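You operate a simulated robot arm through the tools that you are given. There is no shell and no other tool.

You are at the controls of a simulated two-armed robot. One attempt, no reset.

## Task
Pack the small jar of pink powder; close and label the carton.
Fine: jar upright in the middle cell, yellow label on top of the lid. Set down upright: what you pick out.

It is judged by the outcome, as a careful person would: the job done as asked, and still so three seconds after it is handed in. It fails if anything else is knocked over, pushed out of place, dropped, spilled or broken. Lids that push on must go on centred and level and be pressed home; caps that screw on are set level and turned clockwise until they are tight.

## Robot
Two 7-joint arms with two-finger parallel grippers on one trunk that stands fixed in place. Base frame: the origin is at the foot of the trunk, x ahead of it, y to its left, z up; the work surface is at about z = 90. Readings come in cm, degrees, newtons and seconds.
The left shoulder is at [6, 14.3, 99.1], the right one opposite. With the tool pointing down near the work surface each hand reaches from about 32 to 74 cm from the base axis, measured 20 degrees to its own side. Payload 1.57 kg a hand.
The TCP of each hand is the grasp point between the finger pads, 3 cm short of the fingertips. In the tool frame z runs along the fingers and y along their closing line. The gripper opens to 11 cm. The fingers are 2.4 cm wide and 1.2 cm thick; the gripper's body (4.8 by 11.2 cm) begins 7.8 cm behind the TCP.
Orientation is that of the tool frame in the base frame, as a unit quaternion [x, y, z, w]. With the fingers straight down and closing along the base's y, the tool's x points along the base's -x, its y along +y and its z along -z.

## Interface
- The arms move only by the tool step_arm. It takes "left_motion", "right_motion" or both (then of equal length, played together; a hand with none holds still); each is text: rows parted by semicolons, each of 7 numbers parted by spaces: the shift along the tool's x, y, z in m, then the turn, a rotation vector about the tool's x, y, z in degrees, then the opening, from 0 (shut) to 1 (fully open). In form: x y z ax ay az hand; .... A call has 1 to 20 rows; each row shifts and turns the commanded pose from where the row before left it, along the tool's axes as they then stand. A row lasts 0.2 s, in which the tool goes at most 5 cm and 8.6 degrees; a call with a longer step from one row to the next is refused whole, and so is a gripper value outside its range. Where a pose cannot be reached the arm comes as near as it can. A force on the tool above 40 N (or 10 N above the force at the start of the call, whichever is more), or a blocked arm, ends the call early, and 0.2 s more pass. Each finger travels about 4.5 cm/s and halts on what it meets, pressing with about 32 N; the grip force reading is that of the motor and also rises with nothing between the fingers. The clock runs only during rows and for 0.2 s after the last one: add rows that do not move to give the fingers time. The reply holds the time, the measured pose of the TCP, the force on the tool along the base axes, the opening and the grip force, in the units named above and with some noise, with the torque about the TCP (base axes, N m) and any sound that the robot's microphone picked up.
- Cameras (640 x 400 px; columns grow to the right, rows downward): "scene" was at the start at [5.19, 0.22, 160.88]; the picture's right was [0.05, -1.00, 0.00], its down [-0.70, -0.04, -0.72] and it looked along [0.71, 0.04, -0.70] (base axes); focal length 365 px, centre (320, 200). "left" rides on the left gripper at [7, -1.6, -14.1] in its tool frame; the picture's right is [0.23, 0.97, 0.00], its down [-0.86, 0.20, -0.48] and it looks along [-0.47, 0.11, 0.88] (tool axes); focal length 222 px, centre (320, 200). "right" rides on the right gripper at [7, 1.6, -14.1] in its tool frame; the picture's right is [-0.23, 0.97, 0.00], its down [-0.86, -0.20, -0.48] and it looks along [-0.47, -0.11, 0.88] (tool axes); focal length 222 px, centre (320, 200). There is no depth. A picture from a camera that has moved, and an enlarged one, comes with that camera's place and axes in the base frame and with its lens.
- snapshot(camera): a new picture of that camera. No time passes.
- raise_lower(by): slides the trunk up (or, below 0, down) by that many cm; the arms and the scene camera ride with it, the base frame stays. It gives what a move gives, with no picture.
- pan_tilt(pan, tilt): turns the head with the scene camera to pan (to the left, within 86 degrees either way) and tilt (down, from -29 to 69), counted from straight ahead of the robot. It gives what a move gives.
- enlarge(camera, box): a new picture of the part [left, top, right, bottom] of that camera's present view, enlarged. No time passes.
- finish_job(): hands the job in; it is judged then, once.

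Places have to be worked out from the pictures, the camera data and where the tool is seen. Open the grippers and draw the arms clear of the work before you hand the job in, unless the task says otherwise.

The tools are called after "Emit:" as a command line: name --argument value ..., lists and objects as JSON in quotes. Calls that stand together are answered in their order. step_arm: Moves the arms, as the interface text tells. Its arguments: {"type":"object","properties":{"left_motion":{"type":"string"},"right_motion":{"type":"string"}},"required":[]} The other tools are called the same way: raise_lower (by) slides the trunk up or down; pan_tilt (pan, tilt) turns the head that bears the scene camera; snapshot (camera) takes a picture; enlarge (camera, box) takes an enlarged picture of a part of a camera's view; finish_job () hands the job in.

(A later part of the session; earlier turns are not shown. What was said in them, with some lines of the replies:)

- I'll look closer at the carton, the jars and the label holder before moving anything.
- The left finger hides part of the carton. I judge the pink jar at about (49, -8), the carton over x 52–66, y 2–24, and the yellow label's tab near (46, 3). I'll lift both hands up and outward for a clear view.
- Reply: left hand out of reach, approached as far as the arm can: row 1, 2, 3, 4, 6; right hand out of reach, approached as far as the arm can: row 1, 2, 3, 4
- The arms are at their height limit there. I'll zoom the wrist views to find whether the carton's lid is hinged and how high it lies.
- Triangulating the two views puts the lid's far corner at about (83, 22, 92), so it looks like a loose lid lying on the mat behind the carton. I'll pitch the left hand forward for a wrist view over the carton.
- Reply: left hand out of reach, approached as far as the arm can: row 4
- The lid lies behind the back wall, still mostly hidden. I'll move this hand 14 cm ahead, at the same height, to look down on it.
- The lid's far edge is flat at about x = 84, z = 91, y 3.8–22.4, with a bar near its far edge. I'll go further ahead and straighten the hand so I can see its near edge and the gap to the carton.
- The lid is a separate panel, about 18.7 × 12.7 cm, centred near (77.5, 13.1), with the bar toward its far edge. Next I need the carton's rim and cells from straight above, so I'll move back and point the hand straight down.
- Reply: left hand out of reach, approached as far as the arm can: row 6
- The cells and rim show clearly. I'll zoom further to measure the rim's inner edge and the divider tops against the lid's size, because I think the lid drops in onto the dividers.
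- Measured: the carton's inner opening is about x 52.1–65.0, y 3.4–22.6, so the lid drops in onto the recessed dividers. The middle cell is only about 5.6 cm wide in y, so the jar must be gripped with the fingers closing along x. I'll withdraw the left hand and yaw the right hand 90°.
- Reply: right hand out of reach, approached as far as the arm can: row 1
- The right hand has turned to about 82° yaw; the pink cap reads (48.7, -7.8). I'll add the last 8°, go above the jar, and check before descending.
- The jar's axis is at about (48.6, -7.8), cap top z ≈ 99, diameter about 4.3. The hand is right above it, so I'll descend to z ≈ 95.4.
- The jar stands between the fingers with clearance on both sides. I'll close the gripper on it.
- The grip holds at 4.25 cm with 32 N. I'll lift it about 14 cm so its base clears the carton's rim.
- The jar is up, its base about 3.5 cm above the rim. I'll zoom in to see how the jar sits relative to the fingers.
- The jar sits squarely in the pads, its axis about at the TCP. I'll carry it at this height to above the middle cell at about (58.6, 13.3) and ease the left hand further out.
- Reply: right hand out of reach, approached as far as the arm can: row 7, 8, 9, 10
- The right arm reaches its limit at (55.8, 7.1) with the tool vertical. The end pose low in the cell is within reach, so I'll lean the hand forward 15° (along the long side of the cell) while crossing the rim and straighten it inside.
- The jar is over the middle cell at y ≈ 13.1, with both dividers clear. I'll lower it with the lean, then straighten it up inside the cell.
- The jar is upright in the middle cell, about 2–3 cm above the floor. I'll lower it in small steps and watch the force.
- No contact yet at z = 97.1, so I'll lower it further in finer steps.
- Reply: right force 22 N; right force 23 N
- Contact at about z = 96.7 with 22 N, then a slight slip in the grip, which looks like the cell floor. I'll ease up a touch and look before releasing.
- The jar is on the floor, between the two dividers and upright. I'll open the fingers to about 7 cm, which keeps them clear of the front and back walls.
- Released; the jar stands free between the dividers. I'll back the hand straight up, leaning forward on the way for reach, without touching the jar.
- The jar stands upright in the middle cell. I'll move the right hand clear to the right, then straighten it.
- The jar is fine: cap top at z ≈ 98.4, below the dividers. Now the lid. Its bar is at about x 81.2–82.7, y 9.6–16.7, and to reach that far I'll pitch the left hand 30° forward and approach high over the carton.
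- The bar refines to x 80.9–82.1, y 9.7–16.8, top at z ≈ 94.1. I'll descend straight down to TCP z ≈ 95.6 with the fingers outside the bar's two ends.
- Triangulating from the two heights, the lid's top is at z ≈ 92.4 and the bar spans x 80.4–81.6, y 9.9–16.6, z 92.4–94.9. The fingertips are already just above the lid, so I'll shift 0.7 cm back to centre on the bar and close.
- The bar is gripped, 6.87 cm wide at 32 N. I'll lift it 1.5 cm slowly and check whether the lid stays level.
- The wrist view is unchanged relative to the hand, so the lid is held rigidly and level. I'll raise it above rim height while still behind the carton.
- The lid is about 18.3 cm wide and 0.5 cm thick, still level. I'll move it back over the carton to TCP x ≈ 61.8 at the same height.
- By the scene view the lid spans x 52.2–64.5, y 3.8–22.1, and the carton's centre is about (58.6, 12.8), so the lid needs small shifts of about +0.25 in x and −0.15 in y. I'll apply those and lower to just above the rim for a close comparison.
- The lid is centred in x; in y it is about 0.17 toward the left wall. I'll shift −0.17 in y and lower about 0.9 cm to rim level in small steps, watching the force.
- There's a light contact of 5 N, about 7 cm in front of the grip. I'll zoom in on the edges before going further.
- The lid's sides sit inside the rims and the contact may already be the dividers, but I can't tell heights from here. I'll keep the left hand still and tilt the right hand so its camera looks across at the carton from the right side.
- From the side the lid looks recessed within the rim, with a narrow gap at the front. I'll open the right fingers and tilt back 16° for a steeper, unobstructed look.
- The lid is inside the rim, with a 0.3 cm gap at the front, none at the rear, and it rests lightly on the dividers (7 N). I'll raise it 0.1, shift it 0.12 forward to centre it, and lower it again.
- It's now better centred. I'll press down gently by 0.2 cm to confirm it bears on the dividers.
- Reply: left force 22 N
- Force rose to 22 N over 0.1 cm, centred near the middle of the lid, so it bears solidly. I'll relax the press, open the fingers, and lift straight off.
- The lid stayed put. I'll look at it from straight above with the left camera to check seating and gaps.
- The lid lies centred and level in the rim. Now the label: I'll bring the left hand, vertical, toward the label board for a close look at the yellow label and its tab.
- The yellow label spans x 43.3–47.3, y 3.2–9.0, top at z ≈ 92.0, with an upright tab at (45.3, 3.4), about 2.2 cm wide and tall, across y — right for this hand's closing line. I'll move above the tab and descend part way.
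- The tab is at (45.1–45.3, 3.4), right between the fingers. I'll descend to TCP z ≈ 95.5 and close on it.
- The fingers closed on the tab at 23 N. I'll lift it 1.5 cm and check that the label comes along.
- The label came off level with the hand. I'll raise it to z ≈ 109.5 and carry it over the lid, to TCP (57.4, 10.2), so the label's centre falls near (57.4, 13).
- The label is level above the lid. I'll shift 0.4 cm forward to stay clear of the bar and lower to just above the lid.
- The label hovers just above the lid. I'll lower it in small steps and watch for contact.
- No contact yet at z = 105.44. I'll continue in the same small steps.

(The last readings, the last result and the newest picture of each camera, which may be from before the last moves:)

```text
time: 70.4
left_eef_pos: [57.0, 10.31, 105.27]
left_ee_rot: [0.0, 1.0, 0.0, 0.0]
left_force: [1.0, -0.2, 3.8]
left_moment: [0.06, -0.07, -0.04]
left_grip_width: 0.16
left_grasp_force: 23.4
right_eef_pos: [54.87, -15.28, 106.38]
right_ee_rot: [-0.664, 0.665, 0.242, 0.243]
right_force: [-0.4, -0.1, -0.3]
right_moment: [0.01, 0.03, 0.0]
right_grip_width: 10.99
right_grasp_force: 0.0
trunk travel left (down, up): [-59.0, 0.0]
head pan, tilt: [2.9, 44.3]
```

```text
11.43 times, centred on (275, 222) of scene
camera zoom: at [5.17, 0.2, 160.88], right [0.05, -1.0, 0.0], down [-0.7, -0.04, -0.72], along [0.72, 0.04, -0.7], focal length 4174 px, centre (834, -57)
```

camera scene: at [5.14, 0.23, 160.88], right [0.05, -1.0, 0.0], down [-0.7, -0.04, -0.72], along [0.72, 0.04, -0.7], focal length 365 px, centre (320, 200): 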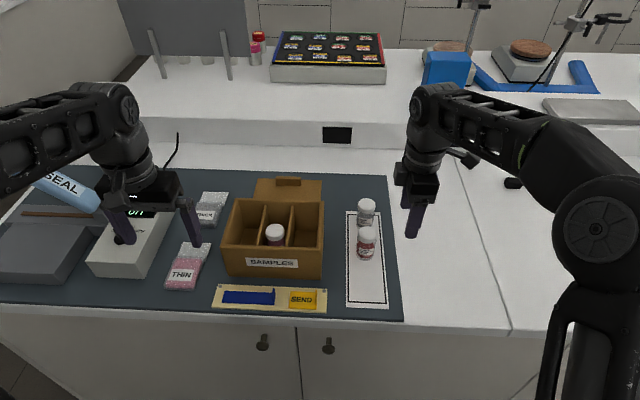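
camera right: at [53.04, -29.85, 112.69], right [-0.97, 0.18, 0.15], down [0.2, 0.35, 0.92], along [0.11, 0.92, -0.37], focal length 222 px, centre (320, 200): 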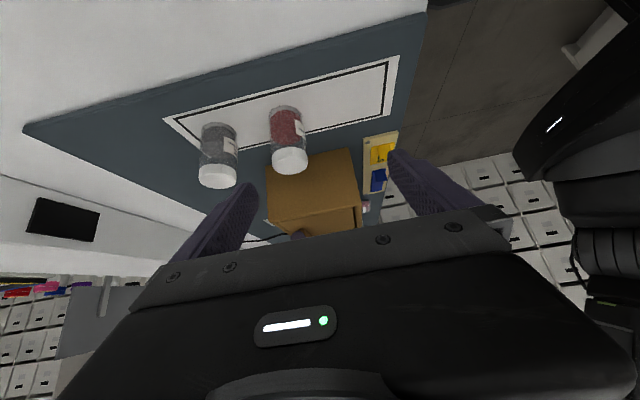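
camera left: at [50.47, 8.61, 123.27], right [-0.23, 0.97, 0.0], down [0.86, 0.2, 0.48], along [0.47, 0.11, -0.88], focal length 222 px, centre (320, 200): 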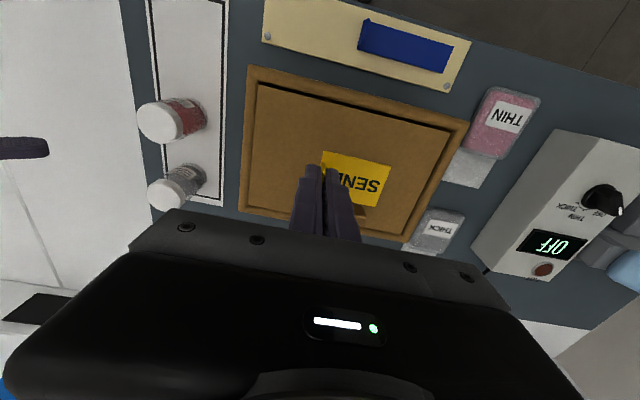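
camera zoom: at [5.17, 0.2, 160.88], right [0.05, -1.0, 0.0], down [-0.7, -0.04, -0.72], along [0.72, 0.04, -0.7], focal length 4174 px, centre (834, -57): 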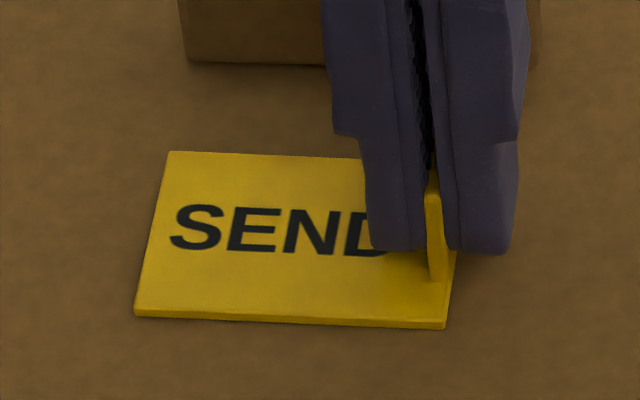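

The label now lies flat on the lid with light contact of 4 N. I'll press a touch, then open the fingers a little and rise straight up.

Emit:
step_arm --left_motion "0 0 0.001 0 0 0 0; 0 0 0 0 0 0 0; 0 0 -0.0005 0 0 0 0.08; 0 0 0 0 0 0 0.16; 0 0 0 0 0 0 0.24; 0 0 0 0 0 0 0.24; 0 0 -0.005 0 0 0 0.24; 0 0 -0.015 0 0 0 0.24; 0 0 -0.02 0 0 0 0.24; 0 0 0 0 0 0 0.24"

Emit:
enlarge --camera "scene" --box '[210, 160, 350, 260]'

Emit:
snapshot --camera "left"

```text
time: 72.6
left_eef_pos: [57.01, 10.42, 109.13]
left_ee_rot: [0.0, 1.0, 0.0, -0.001]
left_force: [0.0, -0.9, -0.4]
left_moment: [-0.01, -0.01, 0.04]
left_grip_width: 2.65
left_grasp_force: 0.1
right_eef_pos: [54.95, -15.3, 106.45]
right_ee_rot: [0.664, -0.664, -0.243, -0.242]
right_force: [-0.2, 0.3, -0.8]
right_moment: [0.01, 0.01, 0.02]
right_grip_width: 11.01
right_grasp_force: 0.1
trunk travel left (down, up): [-59.0, 0.0]
head pan, tilt: [2.9, 44.3]
```

```text
4.00 times, centred on (280, 210) of scene
camera zoom: at [5.21, 0.21, 160.88], right [0.05, -1.0, 0.0], down [-0.7, -0.04, -0.72], along [0.71, 0.04, -0.7], focal length 1461 px, centre (480, 160)
```

zoom: 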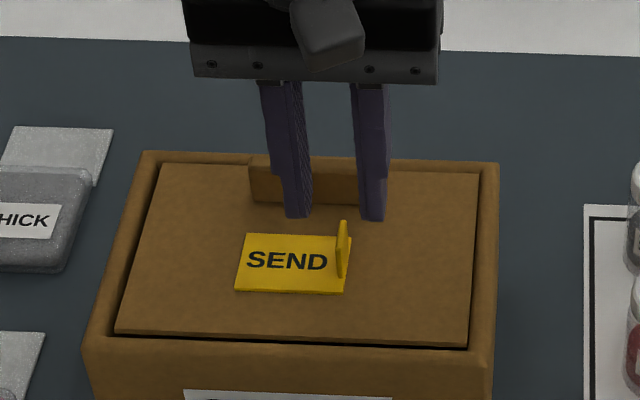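

```text
taken
camera left: at [49.87, 8.87, 123.2], right [-0.23, 0.97, 0.0], down [0.86, 0.2, 0.48], along [0.47, 0.11, -0.88], focal length 222 px, centre (320, 200)
```

left: 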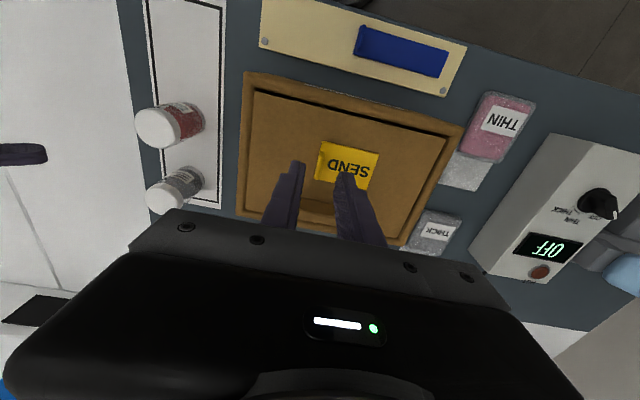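

The label rests on the lid, and the lid is flush with the rim (both about z 101.5). I'll withdraw both arms clear, the left back and outward, the right to the right and upright again.

Emit:
step_arm --left_motion "0.015 0 -0.005 0 0 0 0.3; 0.025 0 -0.008 0 0 0 0.3; 0.025 0 -0.008 0 0 0 0.4; 0.025 0 -0.005 0 0 0 0.5; 0.02 0.01 0 0 0 0 0.6; 0 0.03 0 0 0 0 0.8; 0 0.03 0 0 0 0 1; 0 0.03 0 0 0 0 1; 0 0.03 0 0 0 0 1; 0 0.03 0 0 0 0 1; 0 0.03 0 0 0 0 1; 0 0 0 0 0 0 1" --right_motion "0.0153 0 -0.0129 0 0 0 1; 0.0153 0 -0.0129 0 0 0 1; 0.0153 0 -0.0129 0 0 0 1; 0.0153 0 -0.0129 0 0 0 1; 0 0 0 0 8 0 1; 0 0 0 0 8 0 1; 0 0 0 0 8 0 1; 0 0 0 0 8 0 1; 0 0 0 0 8 0 1; 0 0 0 0 0 0 1; 0 0 0 0 0 0 1; 0 0 0 0 0 0 1"

Emit:
snapshot --camera "scene"

Emit:
enlarge --camera "scene" --box '[200, 160, 420, 320]'

Emit:
enlarge --camera "scene" --box '[215, 190, 335, 260]'

Emit:
snapshot --camera "left"

```text
time: 75.2
left_eef_pos: [46.2, 29.31, 112.03]
left_ee_rot: [0.0, 1.0, 0.0, 0.0]
left_force: [-0.5, 0.3, -0.1]
left_moment: [0.03, 0.0, -0.02]
left_grip_width: 11.01
left_grasp_force: 0.1
right_eef_pos: [55.0, -23.46, 106.51]
right_ee_rot: [-0.707, 0.707, 0.0, 0.0]
right_force: [-0.6, -0.6, -0.2]
right_moment: [0.0, 0.0, -0.01]
right_grip_width: 10.99
right_grasp_force: 0.0
trunk travel left (down, up): [-59.0, 0.0]
head pan, tilt: [2.9, 44.3]
```

```text
taken
camera scene: at [5.19, 0.16, 160.88], right [0.05, -1.0, 0.0], down [-0.7, -0.04, -0.72], along [0.71, 0.04, -0.7], focal length 365 px, centre (320, 200)
```

scene: 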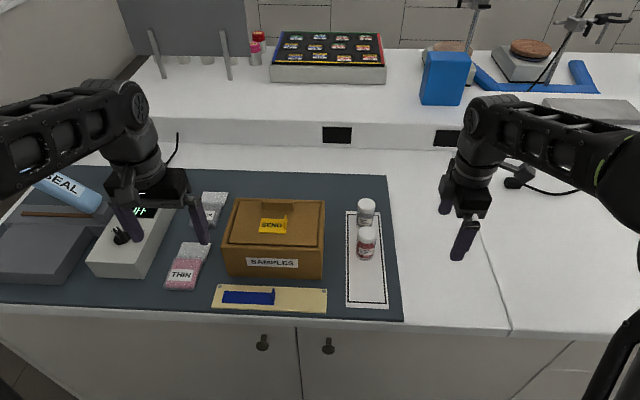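

```text
2.50 times, centred on (310, 240) of scene
camera zoom: at [5.19, 0.16, 160.88], right [0.05, -1.0, 0.0], down [-0.7, -0.04, -0.72], along [0.71, 0.04, -0.7], focal length 913 px, centre (345, 100)
```

zoom: 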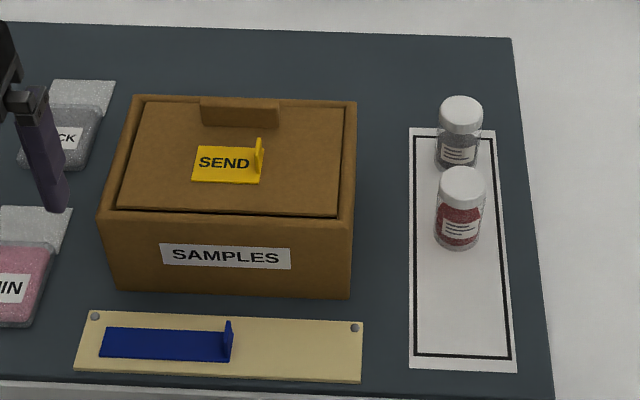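

```text
5.33 times, centred on (275, 225) of scene
camera zoom: at [5.19, 0.16, 160.88], right [0.05, -1.0, 0.0], down [-0.7, -0.04, -0.72], along [0.71, 0.04, -0.7], focal length 1948 px, centre (560, 67)
```

zoom: 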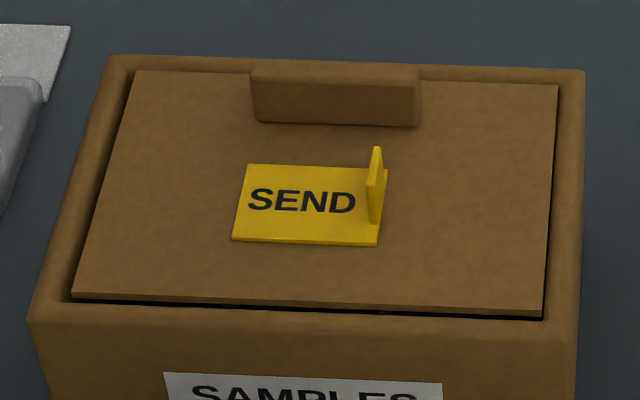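

```text
taken
camera left: at [39.09, 27.73, 126.05], right [-0.23, 0.97, 0.0], down [0.86, 0.2, 0.48], along [0.47, 0.11, -0.88], focal length 222 px, centre (320, 200)
```

left: 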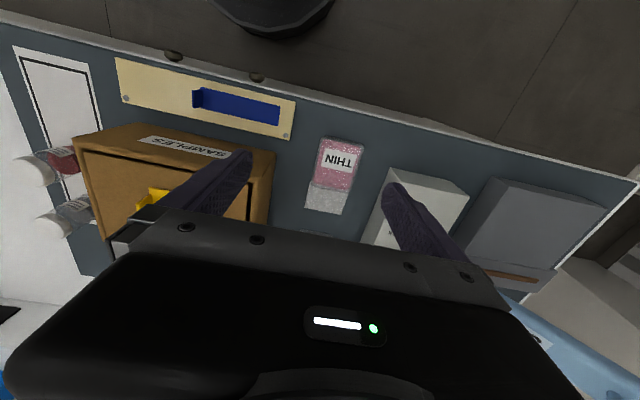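

Everything else looks undisturbed. From here the lid's front edge looks slightly proud of the front wall, so before finishing I'll use the right camera for a low side view to check that the lid is level and fully home.

Emit:
step_arm --right_motion "0 0 0 0 -8 0 1; 0 0 0 0 -8 0 1; 0 0 0 0 -8 0 1; 0 0 0 0 -8 0 1; 0 0 0 0 -8 0 1; 0 0 0 0 -8 0 1; 0 0 0 0 -8 0 1; 0.0152 -0.01 0.0103 0 0 0 1; 0.0152 -0.01 0.0103 0 0 0 1; 0.0152 -0.01 0.0103 0 0 0 1; 0 0 0 0 0 0 1"

Emit:
snapshot --camera "right"

```text
time: 77.6
left_eef_pos: [46.11, 29.3, 112.06]
left_ee_rot: [0.0, 1.0, 0.0, 0.0]
left_force: [-0.3, -0.5, 0.8]
left_moment: [0.0, 0.0, 0.02]
left_grip_width: 10.99
left_grasp_force: 0.1
right_eef_pos: [58.02, -23.35, 101.06]
right_ee_rot: [-0.624, 0.624, 0.332, 0.332]
right_force: [-0.3, 0.5, 0.3]
right_moment: [-0.01, -0.02, -0.02]
right_grip_width: 10.99
right_grasp_force: 0.1
trunk travel left (down, up): [-59.0, 0.0]
head pan, tilt: [2.9, 44.3]
```

```text
taken
camera right: at [56.18, -39.01, 103.06], right [-0.97, 0.13, 0.19], down [0.2, 0.08, 0.98], along [0.11, 0.99, -0.1], focal length 222 px, centre (320, 200)
```

right: 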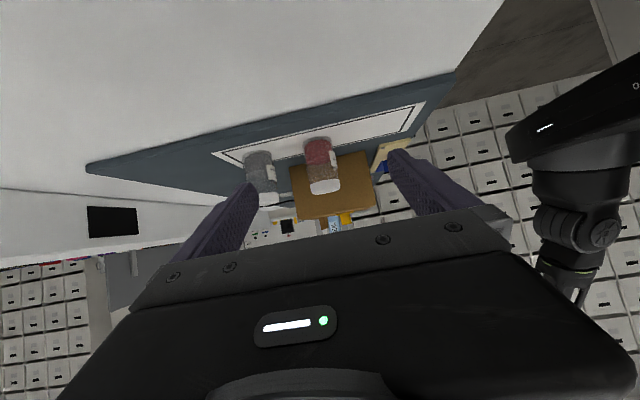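

Emit:
enlarge --camera "right" --box '[280, 170, 390, 240]'

Emit:
enlarge --camera "right" --box '[340, 195, 385, 225]'

Emit:
enlarge --camera "right" --box '[290, 200, 335, 230]'

```text
5.71 times, centred on (335, 205) of right
camera zoom: at [56.18, -39.01, 103.06], right [-0.97, 0.13, 0.19], down [0.2, 0.08, 0.98], along [0.11, 0.99, -0.1], focal length 1269 px, centre (234, 171)
```

zoom: 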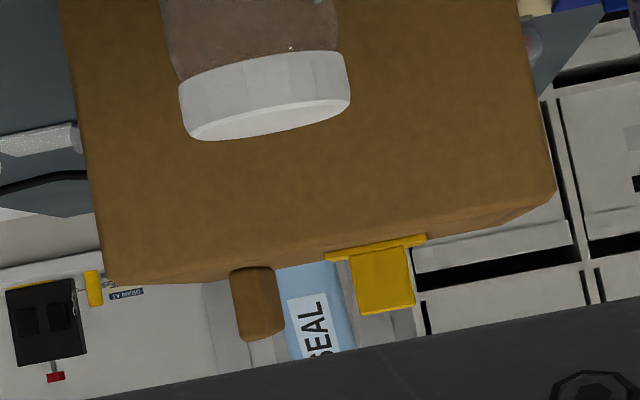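

```text
13.33 times, centred on (362, 210) of right
camera zoom: at [56.18, -39.01, 103.06], right [-0.97, 0.13, 0.19], down [0.2, 0.08, 0.98], along [0.11, 0.99, -0.1], focal length 2962 px, centre (-247, 67)
```

zoom: 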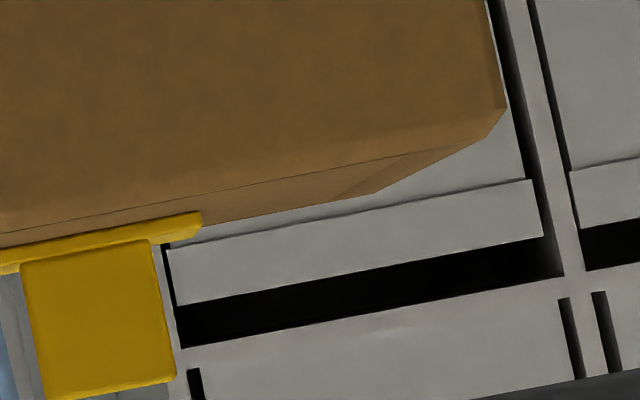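

```text
13.33 times, centred on (312, 215) of right
camera zoom: at [56.18, -39.01, 103.06], right [-0.97, 0.13, 0.19], down [0.2, 0.08, 0.98], along [0.11, 0.99, -0.1], focal length 2962 px, centre (420, 0)
```

zoom: 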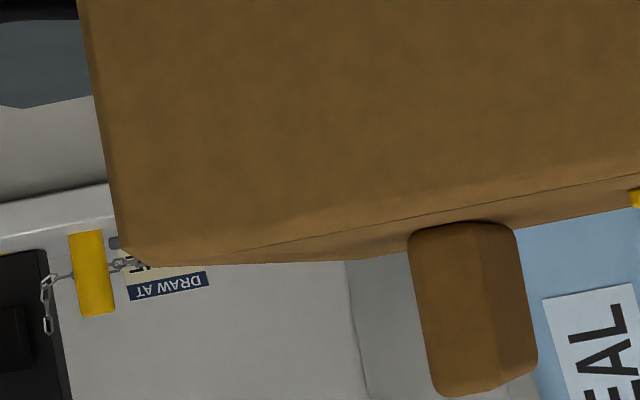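

Emit:
enlarge --camera "right" --box '[355, 198, 379, 214]'

Emit:
enlarge --camera "right" --box '[296, 212, 324, 228]'

```text
16.00 times, centred on (367, 206) of right
camera zoom: at [56.18, -39.01, 103.06], right [-0.97, 0.13, 0.19], down [0.2, 0.08, 0.98], along [0.11, 0.99, -0.1], focal length 3554 px, centre (-432, 104)
```

zoom: 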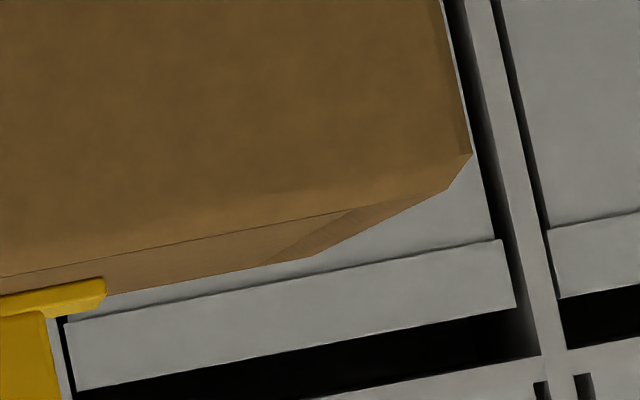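

```text
16.00 times, centred on (310, 220) of right
camera zoom: at [56.18, -39.01, 103.06], right [-0.97, 0.13, 0.19], down [0.2, 0.08, 0.98], along [0.11, 0.99, -0.1], focal length 3554 px, centre (480, -120)
```

zoom: 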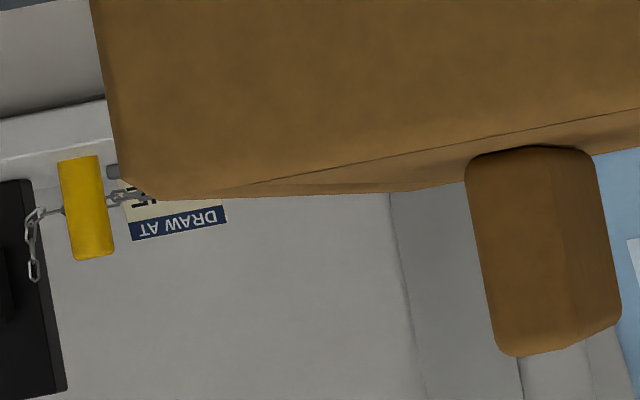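

The side view shows the lid's top plane flush with the rim from front to rear: level and fully home. I'll raise the right hand upright and clear, then take a last look.

Emit:
step_arm --right_motion "-0.0138 0 -0.0093 0 0 0 1; -0.0138 0 -0.0093 0 0 0 1; -0.0138 0 -0.0093 0 0 0 1; 0 0 0 0 8 0 1; 0 0 0 0 8 0 1; 0 0 0 0 8 0 1; 0 0 0 0 8 0 1; 0 0 0 0 8 0 1; 0 0 0 0 8 0 1; 0 0 0 0 8 0 1; 0 0 0 0 0 0 1; 0 0 0 0 0 0 1"

Emit:
snapshot --camera "scene"

Emit:
enlarge --camera "scene" --box '[200, 160, 420, 320]'

```text
time: 80.2
left_eef_pos: [46.19, 29.34, 112.0]
left_ee_rot: [-0.001, 1.0, 0.0, 0.0]
left_force: [0.7, -0.6, -0.1]
left_moment: [-0.03, 0.0, 0.0]
left_grip_width: 11.02
left_grasp_force: 0.1
right_eef_pos: [57.86, -23.38, 106.01]
right_ee_rot: [-0.707, 0.707, -0.001, 0.0]
right_force: [-0.7, 1.2, 0.3]
right_moment: [-0.01, -0.01, -0.02]
right_grip_width: 11.0
right_grasp_force: 0.0
trunk travel left (down, up): [-59.0, 0.0]
head pan, tilt: [2.9, 44.3]
```

```text
taken
camera scene: at [5.19, 0.26, 160.88], right [0.05, -1.0, 0.0], down [-0.7, -0.04, -0.72], along [0.71, 0.04, -0.7], focal length 365 px, centre (320, 200)
```

scene: 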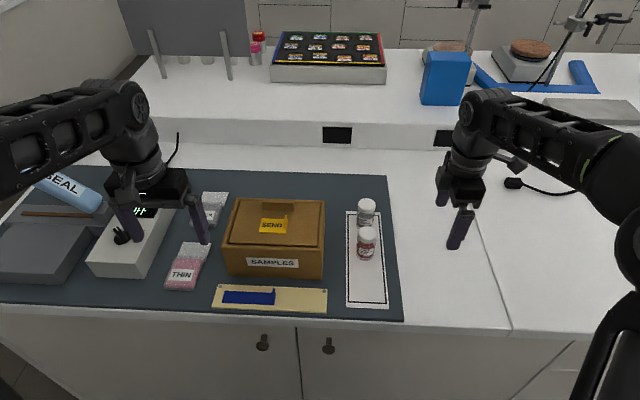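

```text
2.50 times, centred on (310, 240) of scene
camera zoom: at [5.19, 0.26, 160.88], right [0.05, -1.0, 0.0], down [-0.7, -0.04, -0.72], along [0.71, 0.04, -0.7], focal length 913 px, centre (345, 100)
```

zoom: 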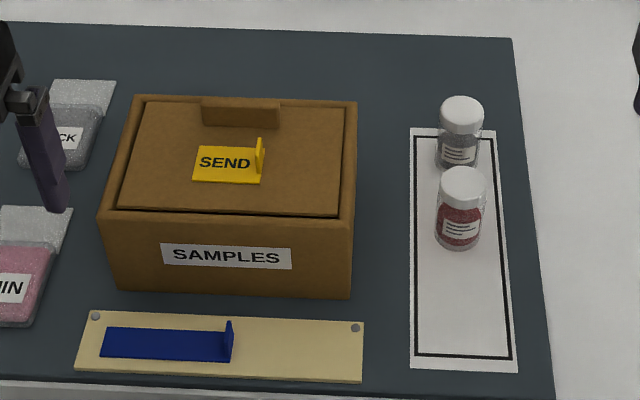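

The jar is upright in the middle cell, the lid is seated flush, and the yellow SEND label lies on the lid. The other jars, bags and blue label are undisturbed, and both grippers are open and clear, so I'm handing the job in.

Emit:
finish_job

```text
The job is handed in.
```

The small jar of pink powder is packed in the carton, and the carton is closed and labelled. I handed the job in; no verdict came back.

- **Jar:** it stands upright in the middle cell, between the two dividers. I saw it upright just before putting the lid on.
- **Lid:** it rests on the dividers and is flush with the rim. I pressed it with about 22 N, and a low side view showed it level from front to back.
- **Label:** the yellow "SEND" label lies flat on the lid, in front of the handle bar.

In the last picture the other two jars, the two bags and the blue label were undisturbed. Both grippers were open and clear of the work.
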